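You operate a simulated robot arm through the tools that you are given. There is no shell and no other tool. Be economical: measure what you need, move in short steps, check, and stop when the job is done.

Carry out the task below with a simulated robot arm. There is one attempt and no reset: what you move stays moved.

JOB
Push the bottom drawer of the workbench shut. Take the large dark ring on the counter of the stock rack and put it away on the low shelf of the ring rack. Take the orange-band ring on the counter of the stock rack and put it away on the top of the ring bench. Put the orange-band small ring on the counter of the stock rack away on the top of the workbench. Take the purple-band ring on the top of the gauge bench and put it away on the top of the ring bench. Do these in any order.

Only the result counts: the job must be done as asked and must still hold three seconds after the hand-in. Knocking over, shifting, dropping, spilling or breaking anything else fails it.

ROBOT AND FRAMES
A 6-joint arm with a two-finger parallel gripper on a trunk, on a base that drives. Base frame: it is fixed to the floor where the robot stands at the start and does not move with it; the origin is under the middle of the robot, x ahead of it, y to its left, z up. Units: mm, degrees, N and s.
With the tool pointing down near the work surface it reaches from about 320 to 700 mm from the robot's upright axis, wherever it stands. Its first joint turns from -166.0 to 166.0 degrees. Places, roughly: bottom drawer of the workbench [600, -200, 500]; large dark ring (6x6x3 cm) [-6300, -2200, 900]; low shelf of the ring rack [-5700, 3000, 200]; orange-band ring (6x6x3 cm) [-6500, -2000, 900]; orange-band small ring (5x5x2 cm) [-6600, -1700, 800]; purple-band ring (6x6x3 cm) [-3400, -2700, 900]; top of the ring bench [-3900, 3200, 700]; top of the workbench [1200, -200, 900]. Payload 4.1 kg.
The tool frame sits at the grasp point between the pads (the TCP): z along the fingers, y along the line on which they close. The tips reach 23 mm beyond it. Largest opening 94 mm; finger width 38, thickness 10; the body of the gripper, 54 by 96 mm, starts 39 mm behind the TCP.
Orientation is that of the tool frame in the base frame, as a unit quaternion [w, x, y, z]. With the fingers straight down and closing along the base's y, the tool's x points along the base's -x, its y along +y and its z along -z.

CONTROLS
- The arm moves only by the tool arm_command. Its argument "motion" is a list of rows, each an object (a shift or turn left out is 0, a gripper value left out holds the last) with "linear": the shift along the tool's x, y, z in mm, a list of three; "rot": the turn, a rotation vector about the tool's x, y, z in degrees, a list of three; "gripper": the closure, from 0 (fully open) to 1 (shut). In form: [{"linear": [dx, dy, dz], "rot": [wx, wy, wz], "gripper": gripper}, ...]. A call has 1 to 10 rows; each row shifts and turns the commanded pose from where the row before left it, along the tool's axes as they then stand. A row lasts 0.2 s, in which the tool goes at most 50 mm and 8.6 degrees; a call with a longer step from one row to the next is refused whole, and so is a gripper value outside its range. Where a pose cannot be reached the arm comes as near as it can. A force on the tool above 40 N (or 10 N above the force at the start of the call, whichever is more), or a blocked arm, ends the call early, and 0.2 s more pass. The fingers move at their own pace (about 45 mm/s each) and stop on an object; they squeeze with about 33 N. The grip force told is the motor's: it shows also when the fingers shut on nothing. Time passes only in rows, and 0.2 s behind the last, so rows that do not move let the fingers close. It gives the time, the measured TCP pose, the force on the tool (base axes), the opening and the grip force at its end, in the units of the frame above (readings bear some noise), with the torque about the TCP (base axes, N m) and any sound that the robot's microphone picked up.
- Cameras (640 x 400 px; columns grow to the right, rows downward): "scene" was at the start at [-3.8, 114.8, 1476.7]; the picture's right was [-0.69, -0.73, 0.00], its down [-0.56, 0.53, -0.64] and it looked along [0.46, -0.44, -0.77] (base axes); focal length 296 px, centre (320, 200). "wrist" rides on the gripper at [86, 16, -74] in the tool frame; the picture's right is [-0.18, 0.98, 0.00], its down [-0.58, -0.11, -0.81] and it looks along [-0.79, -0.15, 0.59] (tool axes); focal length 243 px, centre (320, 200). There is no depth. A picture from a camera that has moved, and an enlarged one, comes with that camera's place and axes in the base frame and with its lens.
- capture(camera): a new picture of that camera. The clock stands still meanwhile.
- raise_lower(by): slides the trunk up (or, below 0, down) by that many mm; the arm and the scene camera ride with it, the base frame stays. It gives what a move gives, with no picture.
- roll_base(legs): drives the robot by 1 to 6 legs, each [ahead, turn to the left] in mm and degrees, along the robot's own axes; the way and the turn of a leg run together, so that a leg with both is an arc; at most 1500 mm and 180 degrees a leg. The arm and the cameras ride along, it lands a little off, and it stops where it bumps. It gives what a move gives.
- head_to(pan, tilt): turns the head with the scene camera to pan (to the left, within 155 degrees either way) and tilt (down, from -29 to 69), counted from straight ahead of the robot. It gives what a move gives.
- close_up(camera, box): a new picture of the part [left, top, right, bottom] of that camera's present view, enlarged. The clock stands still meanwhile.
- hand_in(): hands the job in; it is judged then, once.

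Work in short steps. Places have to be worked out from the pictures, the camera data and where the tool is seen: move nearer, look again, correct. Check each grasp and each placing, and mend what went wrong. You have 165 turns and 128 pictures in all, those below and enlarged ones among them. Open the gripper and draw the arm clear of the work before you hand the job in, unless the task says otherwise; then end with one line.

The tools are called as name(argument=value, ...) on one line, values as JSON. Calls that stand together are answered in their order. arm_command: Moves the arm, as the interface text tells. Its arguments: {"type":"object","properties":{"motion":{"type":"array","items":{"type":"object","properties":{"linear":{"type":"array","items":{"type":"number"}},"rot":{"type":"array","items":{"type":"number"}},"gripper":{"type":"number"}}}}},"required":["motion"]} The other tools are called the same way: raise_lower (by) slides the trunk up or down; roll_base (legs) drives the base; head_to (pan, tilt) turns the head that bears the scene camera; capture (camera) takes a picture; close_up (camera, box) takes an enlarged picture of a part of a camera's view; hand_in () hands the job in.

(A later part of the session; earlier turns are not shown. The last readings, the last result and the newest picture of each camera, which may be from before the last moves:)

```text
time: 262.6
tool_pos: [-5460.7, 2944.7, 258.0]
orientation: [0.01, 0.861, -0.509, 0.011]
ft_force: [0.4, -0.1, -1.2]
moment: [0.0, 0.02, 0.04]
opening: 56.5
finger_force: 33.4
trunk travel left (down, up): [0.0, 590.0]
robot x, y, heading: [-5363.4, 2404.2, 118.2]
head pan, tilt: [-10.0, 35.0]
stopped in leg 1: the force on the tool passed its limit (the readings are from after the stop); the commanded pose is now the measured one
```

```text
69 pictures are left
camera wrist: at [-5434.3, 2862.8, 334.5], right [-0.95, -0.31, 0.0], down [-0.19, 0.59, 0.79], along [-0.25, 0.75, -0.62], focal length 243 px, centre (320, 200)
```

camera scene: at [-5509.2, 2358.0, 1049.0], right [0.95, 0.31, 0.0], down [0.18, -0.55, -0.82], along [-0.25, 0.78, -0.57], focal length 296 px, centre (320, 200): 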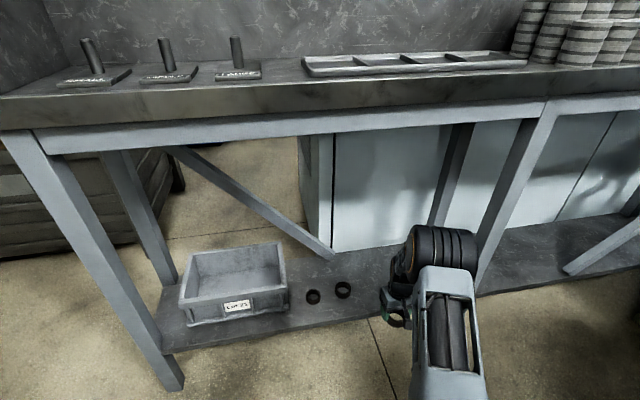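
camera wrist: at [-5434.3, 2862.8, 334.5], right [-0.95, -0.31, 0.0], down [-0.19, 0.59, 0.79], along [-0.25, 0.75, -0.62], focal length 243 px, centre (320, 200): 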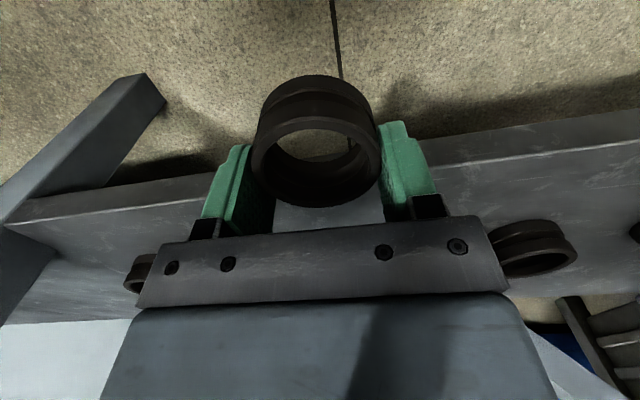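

The held ring bumped the shelf's front edge: the shelf is higher (z ≈ 230–240) than I judged, and the ring has tipped a little in the grip. I back off, raise 60 mm and check the ring.

roll_base(legs=[[-60, 0]])

arm_command(motion=[{"linear": [0, 0, -40]}, {"linear": [0, 0, -25]}, {}])

capture(camera="wrist")

close_up(camera="scene", box=[290, 200, 530, 350])

```text
time: 263.5
tool_pos: [-5433.0, 2891.7, 256.1]
orientation: [0.01, 0.861, -0.509, 0.011]
ft_force: [1.3, -0.3, -1.4]
moment: [0.03, -0.02, -0.02]
opening: 56.6
finger_force: 33.8
trunk travel left (down, up): [0.0, 590.0]
robot x, y, heading: [-5335.0, 2350.7, 118.2]
head pan, tilt: [-10.0, 35.0]
```

```text
time: 264.3
tool_pos: [-5432.6, 2894.6, 321.9]
orientation: [0.011, 0.861, -0.509, 0.011]
ft_force: [0.1, -0.1, -0.6]
moment: [0.0, -0.01, -0.03]
opening: 56.7
finger_force: 32.5
trunk travel left (down, up): [0.0, 590.0]
robot x, y, heading: [-5335.5, 2351.6, 118.0]
head pan, tilt: [-10.0, 35.0]
```

```text
68 pictures are left
camera wrist: at [-5406.5, 2811.9, 399.7], right [-0.95, -0.31, 0.0], down [-0.19, 0.59, 0.79], along [-0.25, 0.75, -0.62], focal length 243 px, centre (320, 200)
```

wrist: 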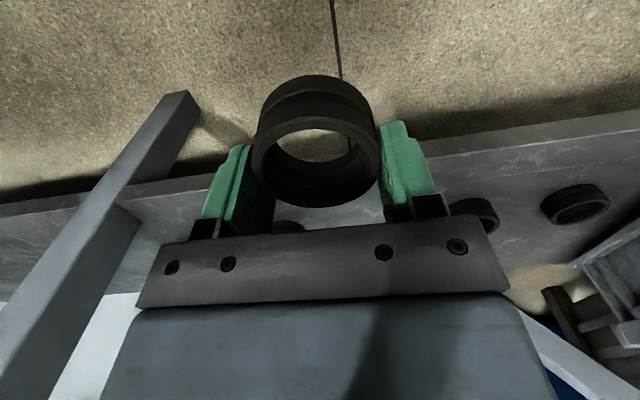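

```text
2.67 times, centred on (410, 275) of scene
camera zoom: at [-5480.8, 2304.9, 1049.0], right [0.95, 0.31, 0.0], down [0.18, -0.55, -0.82], along [-0.25, 0.78, -0.57], focal length 789 px, centre (80, 0)
```

zoom: 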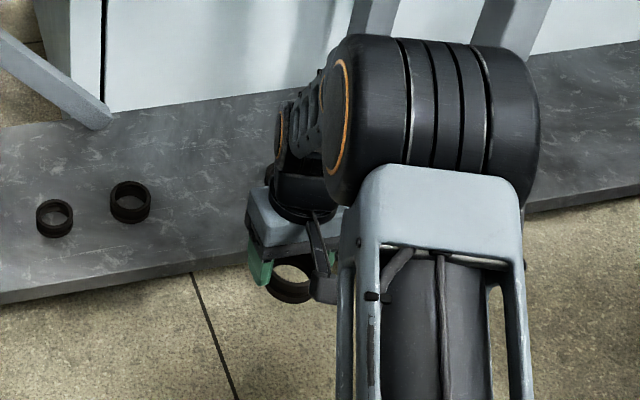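

The ring is still held, just slid a few mm in the pads. Re-triangulating with shelf z ≈ 235, the gap centre is e ≈ -3416, n ≈ 5310. I level the tool, shift left 29 mm and drive in 165 mm with the ring about 55 mm above the shelf.

arm_command(motion=[{"rot": [0.44, -1.72, 0]}, {"linear": [0, 29, 0]}, {}])

roll_base(legs=[[165, 0]])

capture(camera="wrist")

capture(camera="scene")

```text
time: 265.1
tool_pos: [-5458.1, 2878.7, 322.1]
orientation: [-0.001, 0.861, -0.509, 0.0]
ft_force: [-0.1, -0.2, -2.3]
moment: [0.0, 0.0, -0.01]
opening: 56.4
finger_force: 33.4
trunk travel left (down, up): [0.0, 590.0]
robot x, y, heading: [-5334.5, 2352.4, 118.4]
head pan, tilt: [-10.0, 35.0]
```

```text
time: 266.6
tool_pos: [-5536.6, 3024.6, 322.7]
orientation: [0.0, 0.861, -0.509, 0.001]
ft_force: [-0.3, -0.4, -1.8]
moment: [-0.01, -0.02, -0.01]
opening: 56.4
finger_force: 33.5
trunk travel left (down, up): [0.0, 590.0]
robot x, y, heading: [-5415.5, 2498.4, 118.2]
head pan, tilt: [-10.0, 35.0]
```

```text
66 pictures are left
camera wrist: at [-5509.7, 2940.8, 396.4], right [-0.95, -0.31, 0.0], down [-0.19, 0.56, 0.81], along [-0.25, 0.77, -0.59], focal length 243 px, centre (320, 200)
```

wrist: 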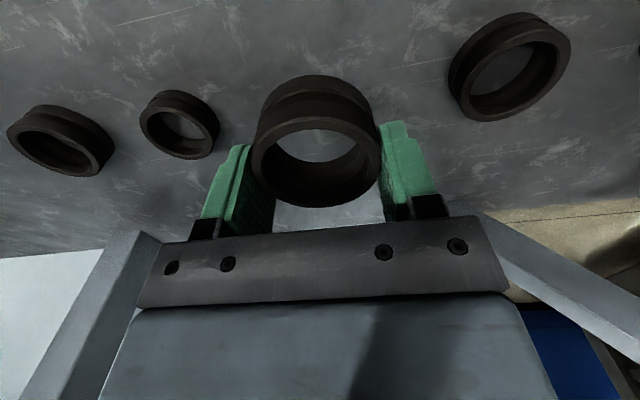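

```text
65 pictures are left
camera scene: at [-5558.7, 2450.4, 1049.0], right [0.95, 0.31, 0.0], down [0.18, -0.55, -0.82], along [-0.26, 0.78, -0.57], focal length 296 px, centre (320, 200)
```

scene: 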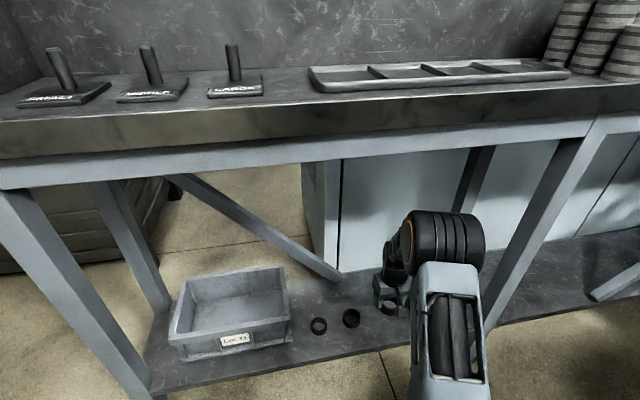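

The tool is over the gap centre; neighbours are about 100 mm either side. I lower until contact.

arm_command(motion=[{"linear": [0, 0, 20]}, {"linear": [0, 0, 20]}, {"linear": [0, 0, 4]}, {"linear": [0, 0, 4]}, {"linear": [0, 0, 3]}, {"linear": [0, 0, 3]}, {"linear": [0, 0, 3]}, {"linear": [0, 0, 3]}, {"linear": [0, 0, 3]}, {"linear": [0, 0, 3]}])

capture(camera="wrist")

```text
time: 268.6
tool_pos: [-5537.7, 3026.1, 262.8]
orientation: [-0.002, 0.861, -0.508, -0.001]
ft_force: [3.1, -9.7, 23.0]
moment: [-0.9, 0.41, 0.29]
opening: 56.3
finger_force: 33.2
trunk travel left (down, up): [0.0, 590.0]
robot x, y, heading: [-5410.5, 2498.3, 118.1]
head pan, tilt: [-10.0, 35.0]
stopped in row 10: the force on the tool passed its limit (the readings are from after the stop); the commanded pose is now the measured one
```

```text
64 pictures are left
camera wrist: at [-5509.7, 2942.4, 337.5], right [-0.95, -0.31, 0.0], down [-0.19, 0.56, 0.81], along [-0.25, 0.77, -0.59], focal length 243 px, centre (320, 200)
```

wrist: 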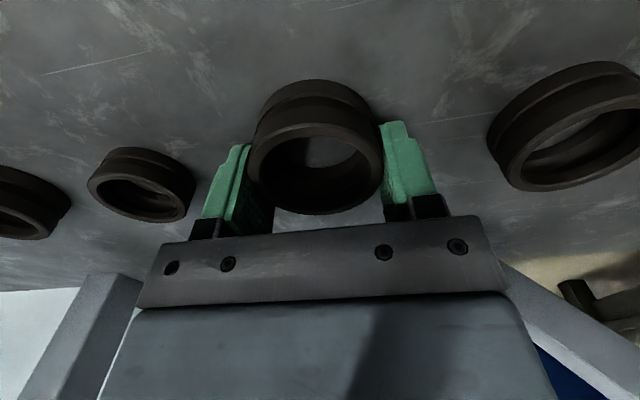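

Contact with the shelf at z ≈ 263. I ease 1 mm, open partway, and lift clear.

arm_command(motion=[{"linear": [0, 0, -1]}, {"gripper": 0.22}, {"gripper": 0.22}, {"linear": [0, 0, -8]}, {"linear": [0, 0, -20]}, {"linear": [0, 0, -30]}, {"linear": [0, 0, -20]}, {}])

capture(camera="wrist")

```text
time: 270.4
tool_pos: [-5537.1, 3026.2, 339.2]
orientation: [-0.002, 0.861, -0.508, -0.001]
ft_force: [0.7, -0.8, 0.6]
moment: [-0.02, 0.0, -0.04]
opening: 73.6
finger_force: 0.1
trunk travel left (down, up): [0.0, 590.0]
robot x, y, heading: [-5412.9, 2497.1, 118.2]
head pan, tilt: [-10.0, 35.0]
```

```text
63 pictures are left
camera wrist: at [-5510.1, 2942.2, 414.7], right [-0.95, -0.31, 0.0], down [-0.19, 0.56, 0.81], along [-0.25, 0.77, -0.59], focal length 243 px, centre (320, 200)
```

wrist: 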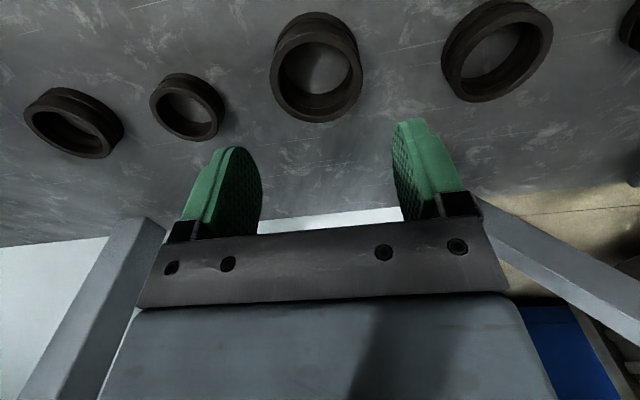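

The dark ring stands on the low shelf in the gap. I back straight out, raise the trunk and arm, and drive in reverse back to the stock rack.

roll_base(legs=[[-330, 0]])

raise_lower(by=400)

raise_lower(by=150)

arm_command(motion=[{"linear": [0, 0, -45], "gripper": 0}, {"linear": [0, 0, -45]}, {"linear": [0, 0, -45]}, {"linear": [0, 0, -45]}, {"linear": [0, 25, -35]}, {"linear": [0, 45, 0]}, {"linear": [0, 45, 0]}])

capture(camera="scene")

roll_base(legs=[[-495, 0], [0, -49.5], [-1480, 0], [-1480, 0], [0, 19.9], [-785, 30]])

```text
time: 272.6
tool_pos: [-5380.1, 2735.2, 340.4]
orientation: [-0.002, 0.861, -0.509, -0.001]
ft_force: [0.0, -0.1, 0.1]
moment: [0.05, 0.01, -0.01]
opening: 73.2
finger_force: 0.1
trunk travel left (down, up): [0.0, 590.0]
robot x, y, heading: [-5256.9, 2203.4, 117.8]
head pan, tilt: [-10.0, 35.0]
```

```text
time: 276.4
tool_pos: [-5379.8, 2734.2, 740.3]
orientation: [-0.002, 0.861, -0.509, -0.001]
ft_force: [-0.1, 0.4, -0.3]
moment: [-0.03, -0.01, 0.02]
opening: 73.2
finger_force: 0.0
trunk travel left (down, up): [-400.0, 190.0]
robot x, y, heading: [-5259.8, 2203.5, 117.8]
head pan, tilt: [-10.0, 35.0]
```

```text
time: 278.2
tool_pos: [-5380.8, 2733.9, 890.5]
orientation: [-0.002, 0.86, -0.51, -0.001]
ft_force: [0.1, -0.2, -0.8]
moment: [-0.01, 0.01, -0.06]
opening: 73.7
finger_force: 0.0
trunk travel left (down, up): [-550.0, 40.0]
robot x, y, heading: [-5258.7, 2205.4, 118.0]
head pan, tilt: [-10.0, 35.0]
```

```text
time: 279.8
tool_pos: [-5482.3, 2677.5, 1106.2]
orientation: [-0.003, 0.86, -0.51, 0.0]
ft_force: [-0.3, 0.0, 0.8]
moment: [-0.01, 0.04, 0.0]
opening: 93.9
finger_force: 0.1
trunk travel left (down, up): [-550.0, 40.0]
robot x, y, heading: [-5257.3, 2204.4, 118.0]
head pan, tilt: [-10.0, 35.0]
```

```text
62 pictures are left
camera scene: at [-5403.3, 2158.2, 1598.9], right [0.95, 0.31, 0.0], down [0.18, -0.55, -0.82], along [-0.25, 0.78, -0.57], focal length 296 px, centre (320, 200)
```

scene: 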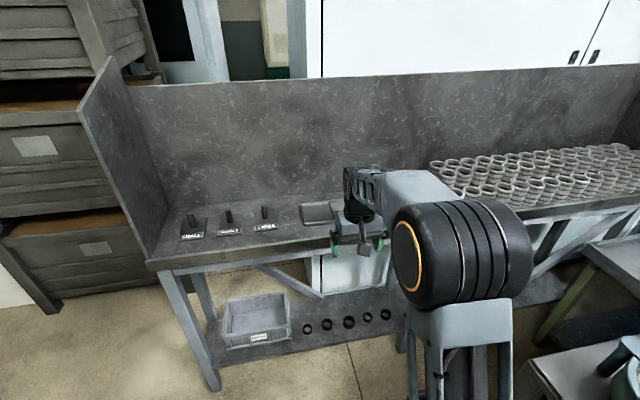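

```text
time: 303.8
tool_pos: [-6169.2, -1273.0, 1105.9]
orientation: [-0.002, 0.859, -0.511, 0.0]
ft_force: [0.5, 0.0, 0.4]
moment: [-0.03, 0.03, 0.02]
opening: 94.0
finger_force: 0.1
trunk travel left (down, up): [-550.0, 40.0]
robot x, y, heading: [-5947.0, -1745.6, 117.3]
head pan, tilt: [-10.0, 35.0]
```

The row of five on the low shelf shows the placed ring. Now at the stock rack (no bump), the orange-band ring should be 84° to my left; I turn the head to look and swing the arm.

arm_command(motion=[{"linear": [2.32, 49.1, 0], "rot": [0, 0, -5.4]}, {"linear": [2.32, 49.1, 0], "rot": [0, 0, -5.4]}, {"linear": [2.32, 49.1, 0], "rot": [0, 0, -5.4]}, {"linear": [2.32, 49.1, 0], "rot": [0, 0, -5.4]}, {"linear": [2.32, 49.1, 0], "rot": [0, 0, -5.4]}, {"linear": [2.32, 49.1, 0], "rot": [0, 0, -5.4]}, {"linear": [2.32, 49.1, 0], "rot": [0, 0, -5.4]}, {"linear": [2.32, 49.1, 0], "rot": [0, 0, -5.4]}])

arm_command(motion=[{"linear": [2.32, 49.1, 0], "rot": [0, 0, -5.4]}, {"linear": [2.32, 49.1, 0], "rot": [0, 0, -5.4]}, {"linear": [2.32, 49.1, 0], "rot": [0, 0, -5.4]}, {"linear": [2.32, 49.1, 0], "rot": [0, 0, -5.4]}, {"linear": [2.32, 49.1, 0], "rot": [0, 0, -5.4]}, {"linear": [2.32, 49.1, 0], "rot": [0, 0, -5.4]}, {"linear": [2.32, 49.1, 0], "rot": [0, 0, -5.4]}, {"linear": [2.32, 49.1, 0], "rot": [0, 0, -5.4]}, {"linear": [0, 0, 40]}, {"linear": [0, 0, 30]}])

capture(camera="wrist")

```text
time: 305.6
tool_pos: [-6415.9, -1568.0, 1104.1]
orientation: [-0.003, 0.987, -0.159, 0.0]
ft_force: [0.1, 0.2, 0.1]
moment: [0.0, -0.02, -0.01]
opening: 94.1
finger_force: 0.0
trunk travel left (down, up): [-550.0, 40.0]
robot x, y, heading: [-5948.2, -1746.8, 117.4]
head pan, tilt: [-10.0, 35.0]
```

```text
time: 307.8
tool_pos: [-6396.7, -1950.9, 1032.1]
orientation: [-0.002, 0.977, 0.214, 0.001]
ft_force: [-0.1, -0.1, 0.3]
moment: [0.01, -0.02, -0.02]
opening: 93.9
finger_force: 0.0
trunk travel left (down, up): [-550.0, 40.0]
robot x, y, heading: [-5952.2, -1745.6, 117.4]
head pan, tilt: [-10.0, 35.0]
```

```text
61 pictures are left
camera wrist: at [-6310.4, -1930.0, 1107.4], right [0.25, -0.97, 0.0], down [-0.57, -0.15, 0.81], along [-0.78, -0.2, -0.59], focal length 243 px, centre (320, 200)
```

wrist: 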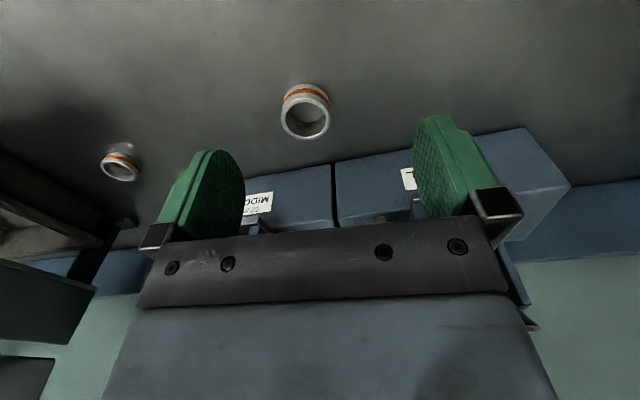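

Orange-band ring at about (-6480, -1955). I move over it and descend to z ≈ 950.

arm_command(motion=[{"linear": [-39, -15.5, 0]}, {"linear": [-38, -15.5, 0]}, {"linear": [0, 0, 40]}, {"linear": [0, 0, 40]}, {}])

capture(camera="wrist")

```text
time: 309.0
tool_pos: [-6477.6, -1954.6, 953.1]
orientation: [-0.001, 0.977, 0.215, 0.001]
ft_force: [-0.1, 0.7, -0.4]
moment: [-0.01, -0.01, -0.01]
opening: 94.2
finger_force: 0.0
trunk travel left (down, up): [-550.0, 40.0]
robot x, y, heading: [-5943.6, -1749.1, 117.4]
head pan, tilt: [-10.0, 35.0]
```

```text
60 pictures are left
camera wrist: at [-6392.6, -1933.7, 1027.3], right [0.24, -0.97, 0.0], down [-0.57, -0.15, 0.81], along [-0.78, -0.2, -0.59], focal length 243 px, centre (320, 200)
```

wrist: 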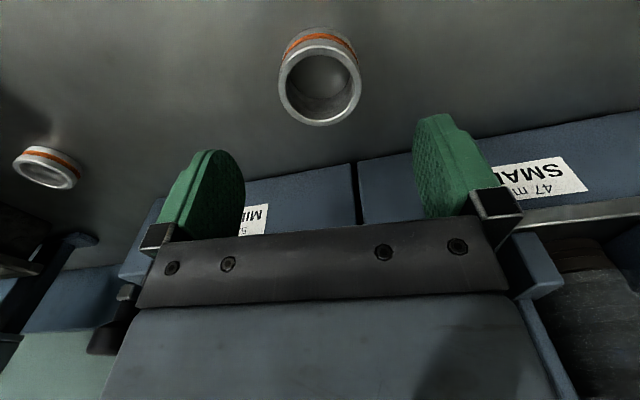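

It's centred. I descend to z ≈ 868, close and lift.

arm_command(motion=[{"linear": [0, 0, 35]}, {"linear": [0, 0, 30]}, {"linear": [0, 0, 12]}, {"linear": [0, 0, 8]}, {"gripper": 1}, {"gripper": 1}, {"gripper": 1}, {"gripper": 1}, {"gripper": 1}])

arm_command(motion=[{"linear": [0, 0, -40]}, {"linear": [0, 0, -50]}, {"linear": [0, 0, -50]}, {"linear": [0, 0, -50]}, {"linear": [0, 0, -45]}])

capture(camera="wrist")

```text
time: 311.0
tool_pos: [-6476.8, -1954.0, 866.9]
orientation: [-0.003, 0.977, 0.215, 0.001]
ft_force: [0.2, 0.5, 0.2]
moment: [-0.01, 0.04, 0.0]
opening: 56.4
finger_force: 33.5
trunk travel left (down, up): [-550.0, 40.0]
robot x, y, heading: [-5947.8, -1751.4, 117.4]
head pan, tilt: [-10.0, 35.0]
```

```text
time: 312.2
tool_pos: [-6478.6, -1953.7, 1103.3]
orientation: [-0.002, 0.977, 0.214, 0.001]
ft_force: [-0.1, 0.1, -2.2]
moment: [0.01, -0.05, -0.03]
opening: 56.6
finger_force: 33.0
trunk travel left (down, up): [-550.0, 40.0]
robot x, y, heading: [-5949.1, -1748.6, 117.6]
head pan, tilt: [-10.0, 35.0]
```

```text
59 pictures are left
camera wrist: at [-6393.6, -1933.2, 1177.5], right [0.24, -0.97, 0.0], down [-0.57, -0.15, 0.8], along [-0.78, -0.19, -0.59], focal length 243 px, centre (320, 200)
```

wrist: 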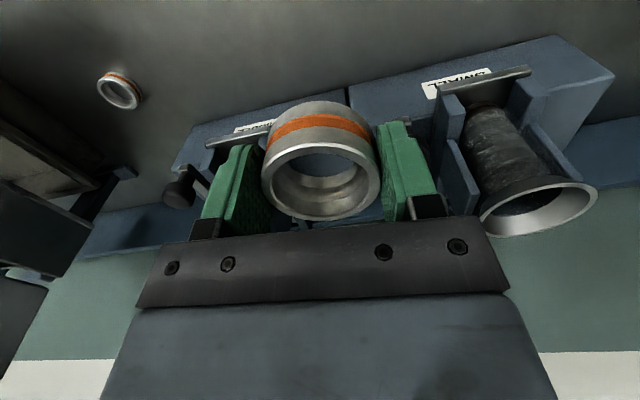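

The orange-band ring is held (56.5 mm). I swing the arm forward and drive to the ring bench.

arm_command(motion=[{"linear": [2.12, -49, 0], "rot": [0, 0, 4.95]}, {"linear": [2.12, -49, 0], "rot": [0, 0, 4.95]}, {"linear": [2.12, -49, 0], "rot": [0, 0, 4.95]}, {"linear": [2.12, -49, 0], "rot": [0, 0, 4.95]}, {"linear": [2.12, -49, 0], "rot": [0, 0, 4.95]}, {"linear": [2.12, -49, 0], "rot": [0, 0, 4.95]}, {"linear": [2.12, -49, 0], "rot": [0, 0, 4.95]}, {"linear": [2.12, -49, 0], "rot": [0, 0, 4.95]}, {"linear": [2.12, -49, 0], "rot": [0, 0, 4.95]}])

arm_command(motion=[{"linear": [2.12, -49, 0], "rot": [0, 0, 4.95]}, {"linear": [2.12, -49, 0], "rot": [0, 0, 4.95]}, {"linear": [2.12, -49, 0], "rot": [0, 0, 4.95]}, {"linear": [2.12, -49, 0], "rot": [0, 0, 4.95]}, {"linear": [2.12, -49, 0], "rot": [0, 0, 4.95]}, {"linear": [2.12, -49, 0], "rot": [0, 0, 4.95]}, {"linear": [2.12, -49, 0], "rot": [0, 0, 4.95]}, {"linear": [2.12, -49, 0], "rot": [0, 0, 4.95]}])

roll_base(legs=[[785, -30], [0, -37.1], [1331, 0], [1331, 0], [1331, 0], [0, -21.9]])

head_to(pan=70, tilt=45)

capture(camera="scene")

```text
time: 314.2
tool_pos: [-6494.9, -1522.3, 1104.9]
orientation: [-0.002, 0.985, -0.172, 0.001]
ft_force: [0.5, -0.6, -0.7]
moment: [0.0, -0.02, 0.02]
opening: 56.7
finger_force: 33.4
trunk travel left (down, up): [-550.0, 40.0]
robot x, y, heading: [-5946.2, -1746.0, 117.5]
head pan, tilt: [-10.0, 35.0]
```

```text
time: 316.0
tool_pos: [-6249.9, -1224.7, 1103.8]
orientation: [-0.002, 0.869, -0.496, -0.001]
ft_force: [-0.7, 0.7, -1.5]
moment: [0.01, -0.01, -0.01]
opening: 56.4
finger_force: 33.1
trunk travel left (down, up): [-550.0, 40.0]
robot x, y, heading: [-5949.4, -1748.0, 117.2]
head pan, tilt: [-10.0, 35.0]
```

```text
time: 341.9
tool_pos: [-3039.1, 2382.0, 1102.6]
orientation: [0.002, -0.268, 0.963, 0.0]
ft_force: [-0.1, -1.0, -1.1]
moment: [0.0, 0.0, -0.01]
opening: 56.4
finger_force: 33.2
trunk travel left (down, up): [-550.0, 40.0]
robot x, y, heading: [-3558.2, 2076.6, 27.9]
head pan, tilt: [-10.0, 35.0]
```

```text
time: 343.5
tool_pos: [-3039.1, 2383.7, 1103.7]
orientation: [0.003, -0.269, 0.963, -0.001]
ft_force: [-0.4, 0.1, -1.4]
moment: [-0.02, -0.01, 0.02]
opening: 56.4
finger_force: 33.0
trunk travel left (down, up): [-550.0, 40.0]
robot x, y, heading: [-3554.3, 2073.3, 28.0]
head pan, tilt: [70.0, 45.0]
```

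```text
58 pictures are left
camera scene: at [-3699.3, 2274.4, 1584.2], right [0.99, 0.14, 0.0], down [0.1, -0.7, -0.71], along [-0.1, 0.7, -0.71], focal length 296 px, centre (320, 200)
```

scene: 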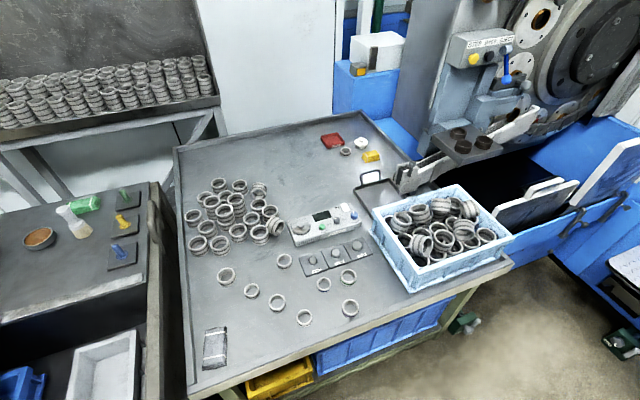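

There is a free spot at about (-3909, 2567), clear of the other rings. I back 100 mm to ease the swing angle, then swing left 85°.

roll_base(legs=[[-100, 0]])

arm_command(motion=[{"linear": [2.06, 49.7, 0], "rot": [0, 0, -4.74]}, {"linear": [2.06, 49.7, 0], "rot": [0, 0, -4.74]}, {"linear": [2.06, 49.7, 0], "rot": [0, 0, -4.74]}, {"linear": [2.06, 49.7, 0], "rot": [0, 0, -4.74]}, {"linear": [2.06, 49.7, 0], "rot": [0, 0, -4.74]}, {"linear": [2.06, 49.7, 0], "rot": [0, 0, -4.74]}, {"linear": [2.06, 49.7, 0], "rot": [0, 0, -4.74]}, {"linear": [2.06, 49.7, 0], "rot": [0, 0, -4.74]}, {"linear": [2.06, 49.7, 0], "rot": [0, 0, -4.74]}])

arm_command(motion=[{"linear": [2.06, 49.7, 0], "rot": [0, 0, -4.74]}, {"linear": [2.06, 49.7, 0], "rot": [0, 0, -4.74]}, {"linear": [2.06, 49.7, 0], "rot": [0, 0, -4.74]}, {"linear": [2.06, 49.7, 0], "rot": [0, 0, -4.74]}, {"linear": [2.06, 49.7, 0], "rot": [0, 0, -4.74]}, {"linear": [2.06, 49.7, 0], "rot": [0, 0, -4.74]}, {"linear": [2.06, 49.7, 0], "rot": [0, 0, -4.74]}, {"linear": [2.06, 49.7, 0], "rot": [0, 0, -4.74]}, {"linear": [2.06, 49.7, 0], "rot": [0, 0, -4.74]}])

raise_lower(by=-200)

capture(camera="wrist")

capture(camera="scene")

```text
time: 344.6
tool_pos: [-3127.8, 2335.1, 1105.6]
orientation: [0.002, -0.268, 0.963, -0.001]
ft_force: [0.4, -0.9, -1.2]
moment: [0.0, 0.01, 0.01]
opening: 56.4
finger_force: 33.0
trunk travel left (down, up): [-550.0, 40.0]
robot x, y, heading: [-3643.0, 2026.1, 28.3]
head pan, tilt: [70.0, 45.0]
```

```text
time: 346.6
tool_pos: [-3475.7, 2603.0, 1102.3]
orientation: [0.001, -0.601, 0.799, -0.002]
ft_force: [0.0, 0.6, -1.8]
moment: [-0.02, -0.02, 0.0]
opening: 56.3
finger_force: 32.8
trunk travel left (down, up): [-550.0, 40.0]
robot x, y, heading: [-3647.1, 2026.8, 27.9]
head pan, tilt: [70.0, 45.0]
```

```text
time: 348.6
tool_pos: [-3913.4, 2561.8, 1101.2]
orientation: [0.0, 0.851, -0.526, 0.002]
ft_force: [-0.6, -0.1, -1.4]
moment: [0.03, -0.03, 0.03]
opening: 56.5
finger_force: 33.3
trunk travel left (down, up): [-550.0, 40.0]
robot x, y, heading: [-3642.9, 2028.3, 28.2]
head pan, tilt: [70.0, 45.0]
```

```text
time: 350.8
tool_pos: [-3910.3, 2561.9, 901.5]
orientation: [-0.001, 0.85, -0.526, 0.002]
ft_force: [0.1, -1.2, -2.0]
moment: [-0.03, 0.01, 0.01]
opening: 56.5
finger_force: 32.9
trunk travel left (down, up): [-350.0, 240.0]
robot x, y, heading: [-3643.3, 2025.7, 28.0]
head pan, tilt: [70.0, 45.0]
```

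```text
57 pictures are left
camera wrist: at [-3887.5, 2477.1, 975.6], right [-0.96, -0.27, 0.0], down [-0.17, 0.57, 0.81], along [-0.22, 0.78, -0.59], focal length 243 px, centre (320, 200)
```

wrist: 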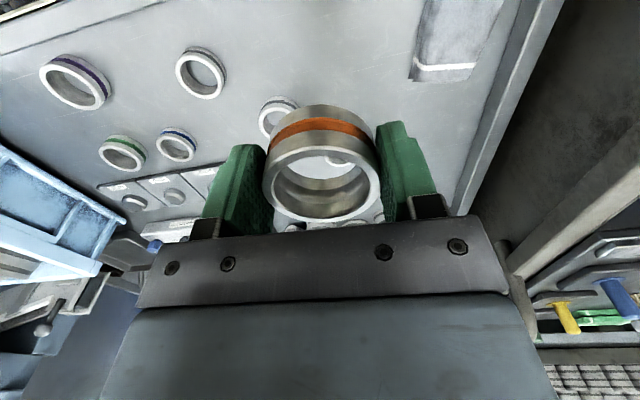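

```text
56 pictures are left
camera scene: at [-3788.2, 2227.3, 1384.1], right [0.99, 0.14, 0.0], down [0.1, -0.7, -0.71], along [-0.1, 0.7, -0.71], focal length 296 px, centre (320, 200)
```

scene: 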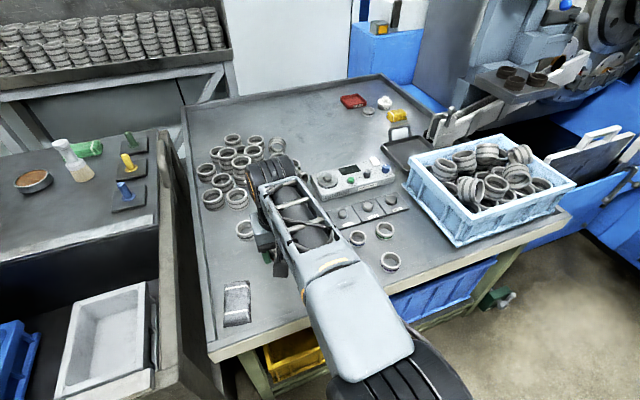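

The spot below the tool is clear. I descend to z ≈ 745 then in small steps to contact.

arm_command(motion=[{"linear": [0, 0, 50]}, {"linear": [0, 0, 50]}, {"linear": [0, 0, 40]}, {"linear": [0, 0, 15]}, {}])

arm_command(motion=[{"linear": [0, 0, 3]}, {"linear": [0, 0, 3]}, {"linear": [0, 0, 3]}, {"linear": [0, 0, 3]}, {"linear": [0, 0, 3]}, {"linear": [0, 0, 3]}, {"linear": [0, 0, 3]}, {"linear": [0, 0, 3]}, {"linear": [0, 0, 3]}])

capture(camera="wrist")

```text
time: 352.0
tool_pos: [-3909.8, 2561.3, 743.5]
orientation: [-0.001, 0.85, -0.527, 0.001]
ft_force: [0.1, -0.1, -2.0]
moment: [-0.01, 0.01, -0.01]
opening: 56.3
finger_force: 33.0
trunk travel left (down, up): [-350.0, 240.0]
robot x, y, heading: [-3645.3, 2027.1, 28.2]
head pan, tilt: [70.0, 45.0]
```

```text
time: 354.0
tool_pos: [-3909.8, 2562.5, 724.0]
orientation: [-0.004, 0.851, -0.526, -0.002]
ft_force: [1.0, 1.8, 32.1]
moment: [-0.89, 0.39, 0.31]
opening: 56.1
finger_force: 32.4
trunk travel left (down, up): [-350.0, 240.0]
robot x, y, heading: [-3645.8, 2030.0, 27.8]
head pan, tilt: [70.0, 45.0]
```

```text
55 pictures are left
camera wrist: at [-3886.1, 2476.8, 797.3], right [-0.96, -0.27, 0.0], down [-0.16, 0.56, 0.81], along [-0.22, 0.78, -0.59], focal length 243 px, centre (320, 200)
```

wrist: 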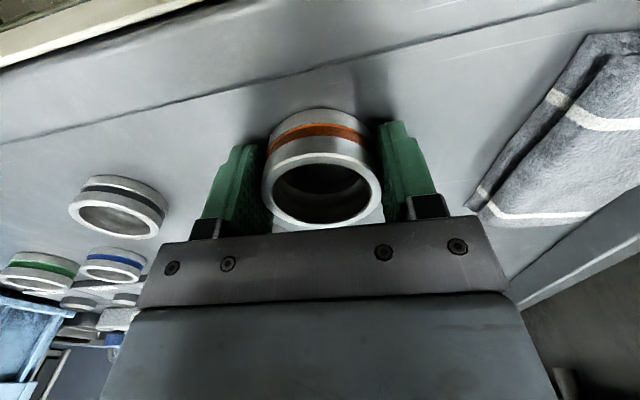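

Contact (32 N). I ease up to relieve the press, open partway and rise.

arm_command(motion=[{"linear": [0, 0, -6]}, {"gripper": 0.22}, {"gripper": 0.22}, {"linear": [0, 0, -10]}, {"linear": [0, 0, -30]}, {"linear": [0, 0, -50]}, {"linear": [0, 0, -50]}, {"linear": [0, 0, -40]}])

capture(camera="wrist")

```text
time: 355.8
tool_pos: [-3911.4, 2560.6, 905.0]
orientation: [0.0, 0.85, -0.526, 0.002]
ft_force: [-0.8, 0.0, 0.7]
moment: [0.02, 0.01, -0.01]
opening: 73.2
finger_force: 0.0
trunk travel left (down, up): [-350.0, 240.0]
robot x, y, heading: [-3645.2, 2027.5, 28.3]
head pan, tilt: [70.0, 45.0]
```

```text
54 pictures are left
camera wrist: at [-3887.5, 2476.3, 980.3], right [-0.96, -0.27, 0.0], down [-0.17, 0.57, 0.8], along [-0.22, 0.77, -0.59], focal length 243 px, centre (320, 200)
```

wrist: 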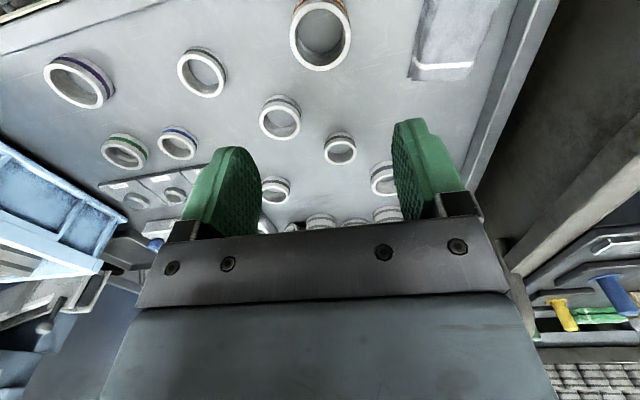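

The orange ring is in place on the ring bench. I raise, swing the arm forward, and drive in reverse to the stock rack for the small ring.

raise_lower(by=200)

arm_command(motion=[{"linear": [2.06, -49.7, 0], "rot": [0, 0, 4.74], "gripper": 0}, {"linear": [2.06, -49.7, 0], "rot": [0, 0, 4.74]}, {"linear": [2.06, -49.7, 0], "rot": [0, 0, 4.74]}, {"linear": [2.06, -49.7, 0], "rot": [0, 0, 4.74]}, {"linear": [2.06, -49.7, 0], "rot": [0, 0, 4.74]}, {"linear": [2.06, -49.7, 0], "rot": [0, 0, 4.74]}, {"linear": [2.06, -49.7, 0], "rot": [0, 0, 4.74]}, {"linear": [2.06, -49.7, 0], "rot": [0, 0, 4.74]}, {"linear": [2.06, -49.7, 0], "rot": [0, 0, 4.74]}])

arm_command(motion=[{"linear": [2.06, -49.7, 0], "rot": [0, 0, 4.74]}, {"linear": [2.06, -49.7, 0], "rot": [0, 0, 4.74]}, {"linear": [2.06, -49.7, 0], "rot": [0, 0, 4.74]}, {"linear": [2.06, -49.7, 0], "rot": [0, 0, 4.74]}, {"linear": [2.06, -49.7, 0], "rot": [0, 0, 4.74]}, {"linear": [2.06, -49.7, 0], "rot": [0, 0, 4.74]}, {"linear": [2.06, -49.7, 0], "rot": [0, 0, 4.74]}, {"linear": [2.06, -49.7, 0], "rot": [0, 0, 4.74]}, {"linear": [2.06, -49.7, 0], "rot": [0, 0, 4.74]}])

roll_base(legs=[[0, 19], [-1265, 0], [-1265, 0], [-1266, 0], [0, 41.4], [-785, 30]])

head_to(pan=80, tilt=45)

capture(camera="scene")

```text
time: 357.9
tool_pos: [-3911.6, 2561.7, 1103.9]
orientation: [0.0, 0.85, -0.526, 0.003]
ft_force: [0.2, -1.1, -0.5]
moment: [0.0, 0.02, 0.0]
opening: 73.1
finger_force: 0.1
trunk travel left (down, up): [-550.0, 40.0]
robot x, y, heading: [-3644.2, 2029.4, 28.2]
head pan, tilt: [70.0, 45.0]
```

```text
time: 359.9
tool_pos: [-3473.6, 2600.4, 1105.6]
orientation: [0.002, -0.6, 0.8, -0.001]
ft_force: [-0.4, -0.1, -0.2]
moment: [-0.04, 0.01, -0.02]
opening: 94.1
finger_force: 0.1
trunk travel left (down, up): [-550.0, 40.0]
robot x, y, heading: [-3645.0, 2024.5, 27.9]
head pan, tilt: [70.0, 45.0]
```

```text
time: 361.9
tool_pos: [-3127.6, 2332.3, 1108.4]
orientation: [0.002, -0.269, 0.963, 0.0]
ft_force: [-0.2, 0.1, 0.0]
moment: [0.01, -0.01, 0.03]
opening: 94.1
finger_force: 0.1
trunk travel left (down, up): [-550.0, 40.0]
robot x, y, heading: [-3644.5, 2030.1, 28.2]
head pan, tilt: [70.0, 45.0]
```

```text
time: 387.0
tool_pos: [-6405.0, -929.4, 1109.7]
orientation: [-0.003, 0.864, -0.503, 0.001]
ft_force: [0.1, -0.3, -0.2]
moment: [-0.02, -0.02, 0.01]
opening: 94.1
finger_force: 0.1
trunk travel left (down, up): [-550.0, 40.0]
robot x, y, heading: [-6112.2, -1453.3, 116.6]
head pan, tilt: [70.0, 45.0]
```

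```text
time: 387.7
tool_pos: [-6405.8, -928.3, 1107.8]
orientation: [-0.003, 0.864, -0.503, -0.001]
ft_force: [0.4, 0.0, 0.4]
moment: [0.02, -0.03, -0.02]
opening: 94.0
finger_force: 0.2
trunk travel left (down, up): [-550.0, 40.0]
robot x, y, heading: [-6111.1, -1454.4, 116.5]
head pan, tilt: [80.0, 45.0]
```

```text
53 pictures are left
camera scene: at [-6313.7, -1604.7, 1584.2], right [-0.28, 0.96, 0.0], down [0.68, 0.2, -0.71], along [-0.68, -0.2, -0.71], focal length 296 px, centre (320, 200)
```

scene: 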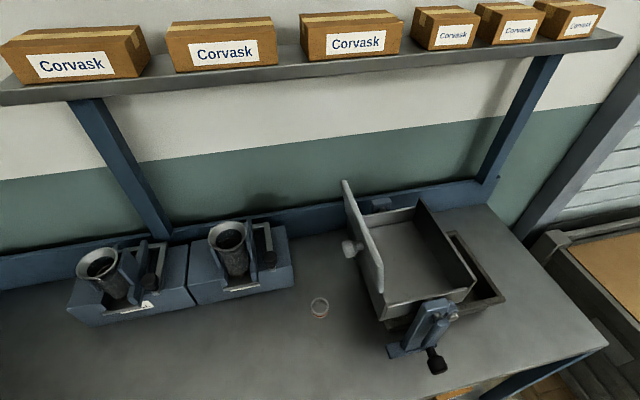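

The small ring is at about (-6641, -1701), left abeam; the press plate beside it is tall (z ≈ 1170), so I retract to 510 mm radius before swinging left 86°, then look.

arm_command(motion=[{"linear": [46, 0, 0]}, {"linear": [46, 0, 0]}, {"linear": [2.23, 47.6, 0], "rot": [0, 0, -5.36]}, {"linear": [2.23, 47.6, 0], "rot": [0, 0, -5.36]}, {"linear": [2.23, 47.6, 0], "rot": [0, 0, -5.36]}, {"linear": [2.23, 47.6, 0], "rot": [0, 0, -5.36]}, {"linear": [2.23, 47.6, 0], "rot": [0, 0, -5.36]}, {"linear": [2.23, 47.6, 0], "rot": [0, 0, -5.36]}, {"linear": [2.23, 47.6, 0], "rot": [0, 0, -5.36]}, {"linear": [2.23, 47.6, 0], "rot": [0, 0, -5.36]}])

arm_command(motion=[{"linear": [2.23, 47.6, 0], "rot": [0, 0, -5.36]}, {"linear": [2.23, 47.6, 0], "rot": [0, 0, -5.36]}, {"linear": [2.23, 47.6, 0], "rot": [0, 0, -5.36]}, {"linear": [2.23, 47.6, 0], "rot": [0, 0, -5.36]}, {"linear": [2.23, 47.6, 0], "rot": [0, 0, -5.36]}, {"linear": [2.23, 47.6, 0], "rot": [0, 0, -5.36]}, {"linear": [2.23, 47.6, 0], "rot": [0, 0, -5.36]}, {"linear": [2.23, 47.6, 0], "rot": [0, 0, -5.36]}])

capture(camera="wrist")

capture(camera="scene")

```text
time: 389.9
tool_pos: [-6594.9, -1299.7, 1107.3]
orientation: [-0.003, 0.989, -0.151, 0.0]
ft_force: [0.4, 0.0, 0.8]
moment: [-0.02, 0.0, -0.01]
opening: 93.8
finger_force: 0.0
trunk travel left (down, up): [-550.0, 40.0]
robot x, y, heading: [-6112.5, -1453.9, 116.3]
head pan, tilt: [80.0, 45.0]
```

```text
time: 391.2
tool_pos: [-6614.2, -1517.2, 1106.3]
orientation: [-0.009, 0.997, 0.073, -0.001]
ft_force: [-4.8, 31.5, 3.3]
moment: [-0.07, -0.06, 0.4]
opening: 79.5
finger_force: 0.1
trunk travel left (down, up): [-550.0, 40.0]
robot x, y, heading: [-6115.7, -1454.7, 116.1]
head pan, tilt: [80.0, 45.0]
stopped in row 6: the force on the tool passed its limit (the readings are from after the stop); the commanded pose is now the measured one
```

```text
52 pictures are left
camera wrist: at [-6526.2, -1522.0, 1180.8], right [-0.04, -1.0, -0.02], down [-0.59, 0.01, 0.81], along [-0.81, 0.04, -0.59], focal length 243 px, centre (320, 200)
```

wrist: 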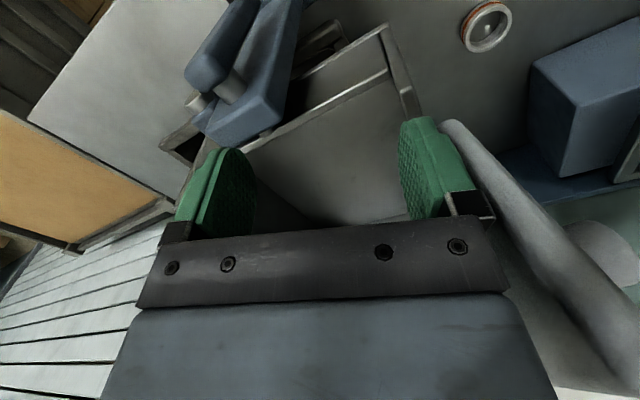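

```text
51 pictures are left
camera scene: at [-6316.0, -1598.4, 1584.5], right [-0.27, 0.96, 0.0], down [0.68, 0.19, -0.71], along [-0.68, -0.19, -0.71], focal length 296 px, centre (320, 200)
```

scene: 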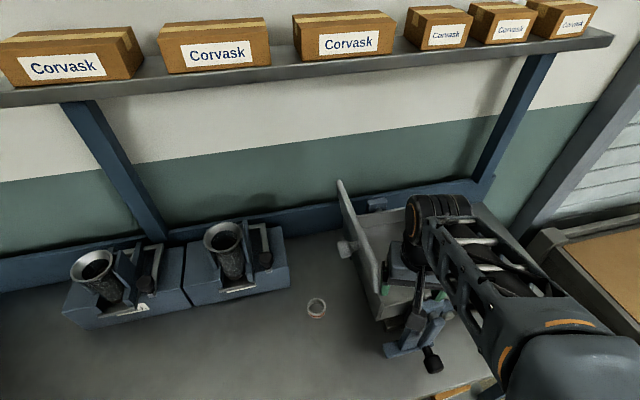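

The finger touched the tall press plate sideways (31 N); it doesn't look displaced. I back away from it at once and raise to clear the plate top.

arm_command(motion=[{"linear": [2, -35, 0]}, {"linear": [2, -40, 0]}, {"linear": [20, 0, -30]}, {"linear": [20, 0, -40]}])

raise_lower(by=40)

close_up(camera="scene", box=[240, 150, 540, 390])

```text
time: 392.2
tool_pos: [-6579.4, -1444.6, 1177.9]
orientation: [-0.007, 0.997, 0.077, -0.001]
ft_force: [1.0, -0.4, -0.4]
moment: [-0.03, 0.01, 0.01]
opening: 94.1
finger_force: 0.1
trunk travel left (down, up): [-550.0, 40.0]
robot x, y, heading: [-6109.4, -1452.8, 115.9]
head pan, tilt: [80.0, 45.0]
```

```text
time: 393.0
tool_pos: [-6580.4, -1445.3, 1217.0]
orientation: [-0.008, 0.997, 0.075, -0.001]
ft_force: [-1.3, 0.3, -0.7]
moment: [0.02, 0.0, 0.03]
opening: 94.0
finger_force: 0.1
trunk travel left (down, up): [-590.0, 0.0]
robot x, y, heading: [-6113.4, -1454.2, 116.2]
head pan, tilt: [80.0, 45.0]
```

```text
1.67 times, centred on (390, 270) of scene
camera zoom: at [-6314.8, -1603.8, 1624.1], right [-0.28, 0.96, 0.0], down [0.68, 0.2, -0.71], along [-0.68, -0.2, -0.71], focal length 493 px, centre (203, 83)
```

zoom: 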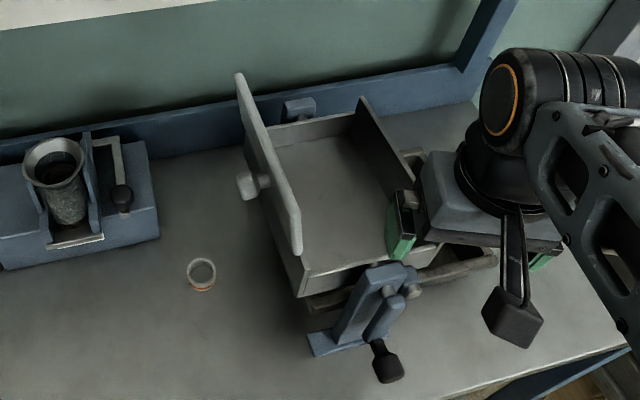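

The plate belongs to a tall box on the ring's right. Better to approach diagonally from lower n with the gripper pitched back, so the wrist stays clear; I retract the arm, drive back 380 mm and look.

arm_command(motion=[{"linear": [45, 0, 0]}, {"linear": [45, 0, 0]}])

roll_base(legs=[[-380, 0]])

head_to(pan=70, tilt=45)

capture(camera="scene")

capture(camera="wrist")

```text
time: 393.6
tool_pos: [-6490.3, -1431.1, 1218.7]
orientation: [-0.007, 0.997, 0.076, -0.002]
ft_force: [0.2, 0.2, -0.5]
moment: [0.0, 0.0, -0.04]
opening: 94.1
finger_force: 0.1
trunk travel left (down, up): [-590.0, 0.0]
robot x, y, heading: [-6112.8, -1457.1, 116.0]
head pan, tilt: [80.0, 45.0]
```

```text
time: 396.0
tool_pos: [-6322.3, -1775.2, 1217.4]
orientation: [-0.008, 0.997, 0.075, -0.001]
ft_force: [0.2, 0.3, -0.9]
moment: [-0.01, 0.03, 0.0]
opening: 93.7
finger_force: 0.0
trunk travel left (down, up): [-590.0, 0.0]
robot x, y, heading: [-5946.0, -1797.6, 116.0]
head pan, tilt: [80.0, 45.0]
```

```text
time: 396.7
tool_pos: [-6324.3, -1774.4, 1217.5]
orientation: [-0.008, 0.997, 0.075, -0.002]
ft_force: [0.5, -1.3, 0.2]
moment: [0.01, -0.02, 0.02]
opening: 94.2
finger_force: 0.1
trunk travel left (down, up): [-590.0, 0.0]
robot x, y, heading: [-5946.0, -1798.1, 115.9]
head pan, tilt: [70.0, 45.0]
```

```text
49 pictures are left
camera scene: at [-6149.0, -1933.5, 1624.2], right [-0.11, 0.99, 0.0], down [0.7, 0.07, -0.71], along [-0.7, -0.07, -0.71], focal length 296 px, centre (320, 200)
```

scene: 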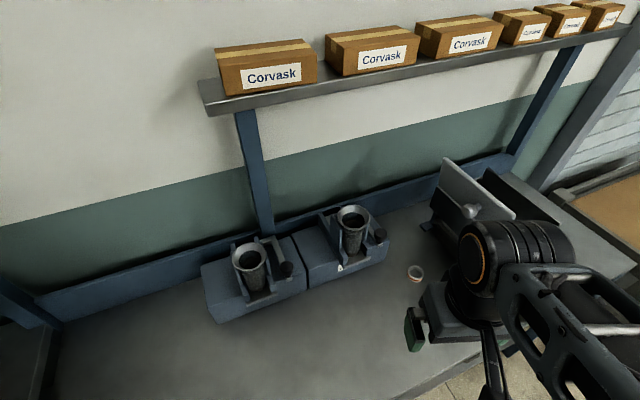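

```text
48 pictures are left
camera wrist: at [-6234.8, -1779.1, 1292.3], right [-0.04, -1.0, -0.01], down [-0.59, 0.01, 0.81], along [-0.81, 0.04, -0.59], focal length 243 px, centre (320, 200)
```

wrist: 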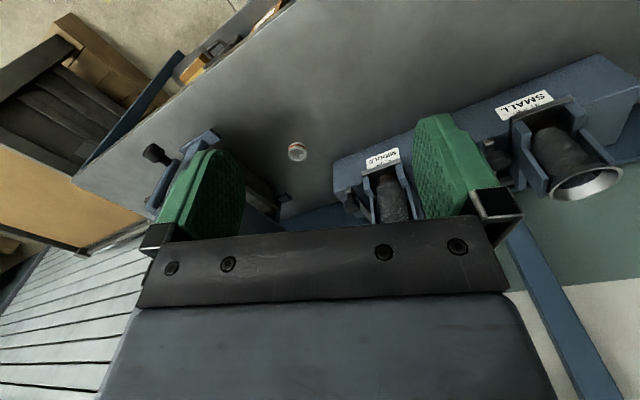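

Ring at about (-6635, -1704), 56° left of my heading. I turn the tool towards it, extend, and pitch it back 30°, still high, then look.

arm_command(motion=[{"rot": [-0.9, 0.15, 8.1]}, {"rot": [0, 0, 8.2]}, {"linear": [-45, -7, 0]}, {"linear": [-45, -7, 0]}, {"linear": [-45, -7, 0]}, {"linear": [-45, -6, 0]}, {"rot": [0, -7.5, 0]}, {"rot": [0, -7.5, 0]}, {"rot": [0, -7.5, 0]}, {"rot": [0, -7.5, 0]}])

capture(camera="scene")

capture(camera="wrist")

```text
time: 398.9
tool_pos: [-6499.2, -1724.3, 1217.6]
orientation: [-0.017, 0.963, -0.065, -0.26]
ft_force: [-0.3, -0.6, 0.4]
moment: [0.02, -0.02, -0.01]
opening: 93.9
finger_force: 0.2
trunk travel left (down, up): [-590.0, 0.0]
robot x, y, heading: [-5946.8, -1799.9, 116.1]
head pan, tilt: [70.0, 45.0]
```

```text
47 pictures are left
camera scene: at [-6148.6, -1933.4, 1624.2], right [-0.11, 0.99, 0.0], down [0.7, 0.07, -0.71], along [-0.7, -0.07, -0.71], focal length 296 px, centre (320, 200)
```

scene: 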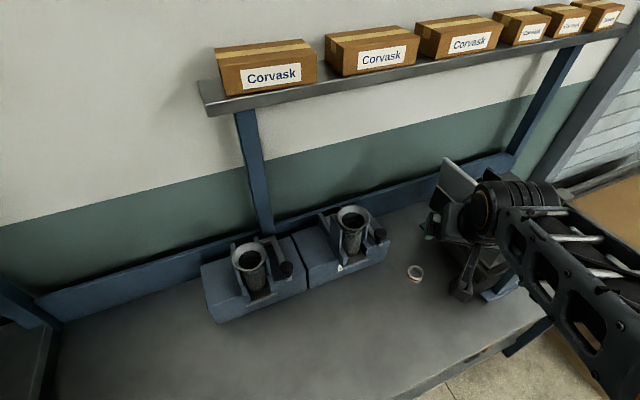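

```text
46 pictures are left
camera wrist: at [-6388.6, -1755.1, 1239.3], right [-0.29, -0.95, 0.09], down [-0.08, 0.12, 0.99], along [-0.95, 0.28, -0.11], focal length 243 px, centre (320, 200)
```

wrist: 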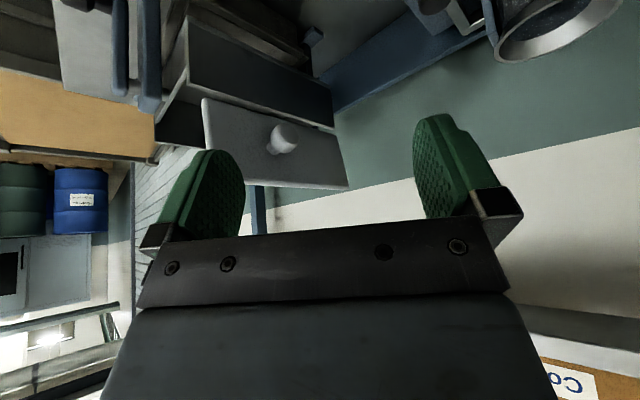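

The wrist now stays back from the plate. I go straight down to z ≈ 950, short of the ring, and look.

arm_command(motion=[{"linear": [22.6, 0, 38.8]}, {"linear": [22.6, 0, 38.8]}, {"linear": [22.6, 0, 38.8]}, {"linear": [22.6, 0, 38.8]}, {"linear": [22.6, 0, 38.8]}, {"linear": [22.6, 0, 38.8]}, {}])

capture(camera="wrist")

capture(camera="scene")

```text
time: 400.5
tool_pos: [-6494.6, -1723.7, 948.4]
orientation: [-0.017, 0.964, -0.066, -0.258]
ft_force: [-0.7, 0.7, -0.6]
moment: [-0.02, 0.03, 0.02]
opening: 93.8
finger_force: 0.0
trunk travel left (down, up): [-590.0, 0.0]
robot x, y, heading: [-5942.5, -1797.8, 116.2]
head pan, tilt: [70.0, 45.0]
```

```text
45 pictures are left
camera wrist: at [-6387.1, -1754.7, 970.2], right [-0.29, -0.95, 0.09], down [-0.09, 0.12, 0.99], along [-0.95, 0.28, -0.12], focal length 243 px, centre (320, 200)
```

wrist: 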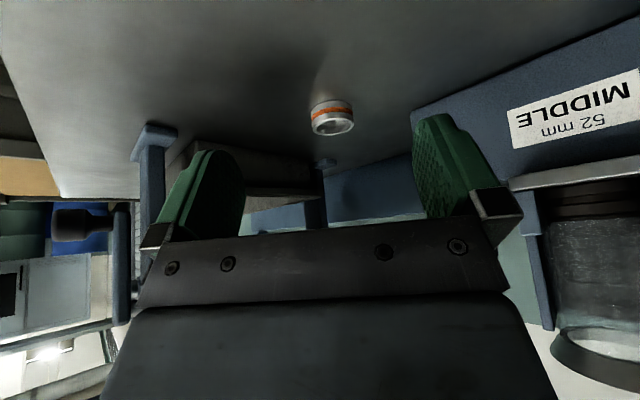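

```text
44 pictures are left
camera scene: at [-6149.2, -1933.4, 1624.1], right [-0.11, 0.99, 0.0], down [0.7, 0.07, -0.71], along [-0.7, -0.07, -0.71], focal length 296 px, centre (320, 200)
```

scene: 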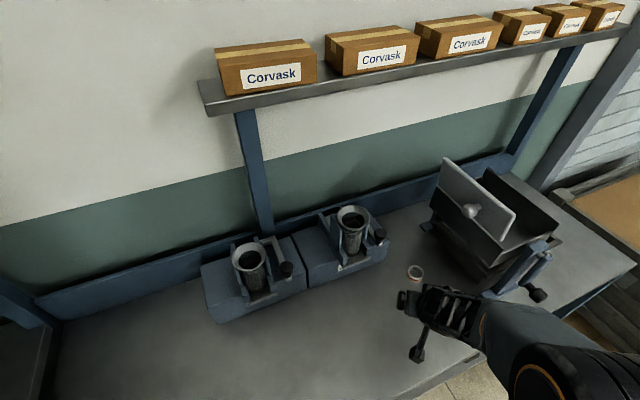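

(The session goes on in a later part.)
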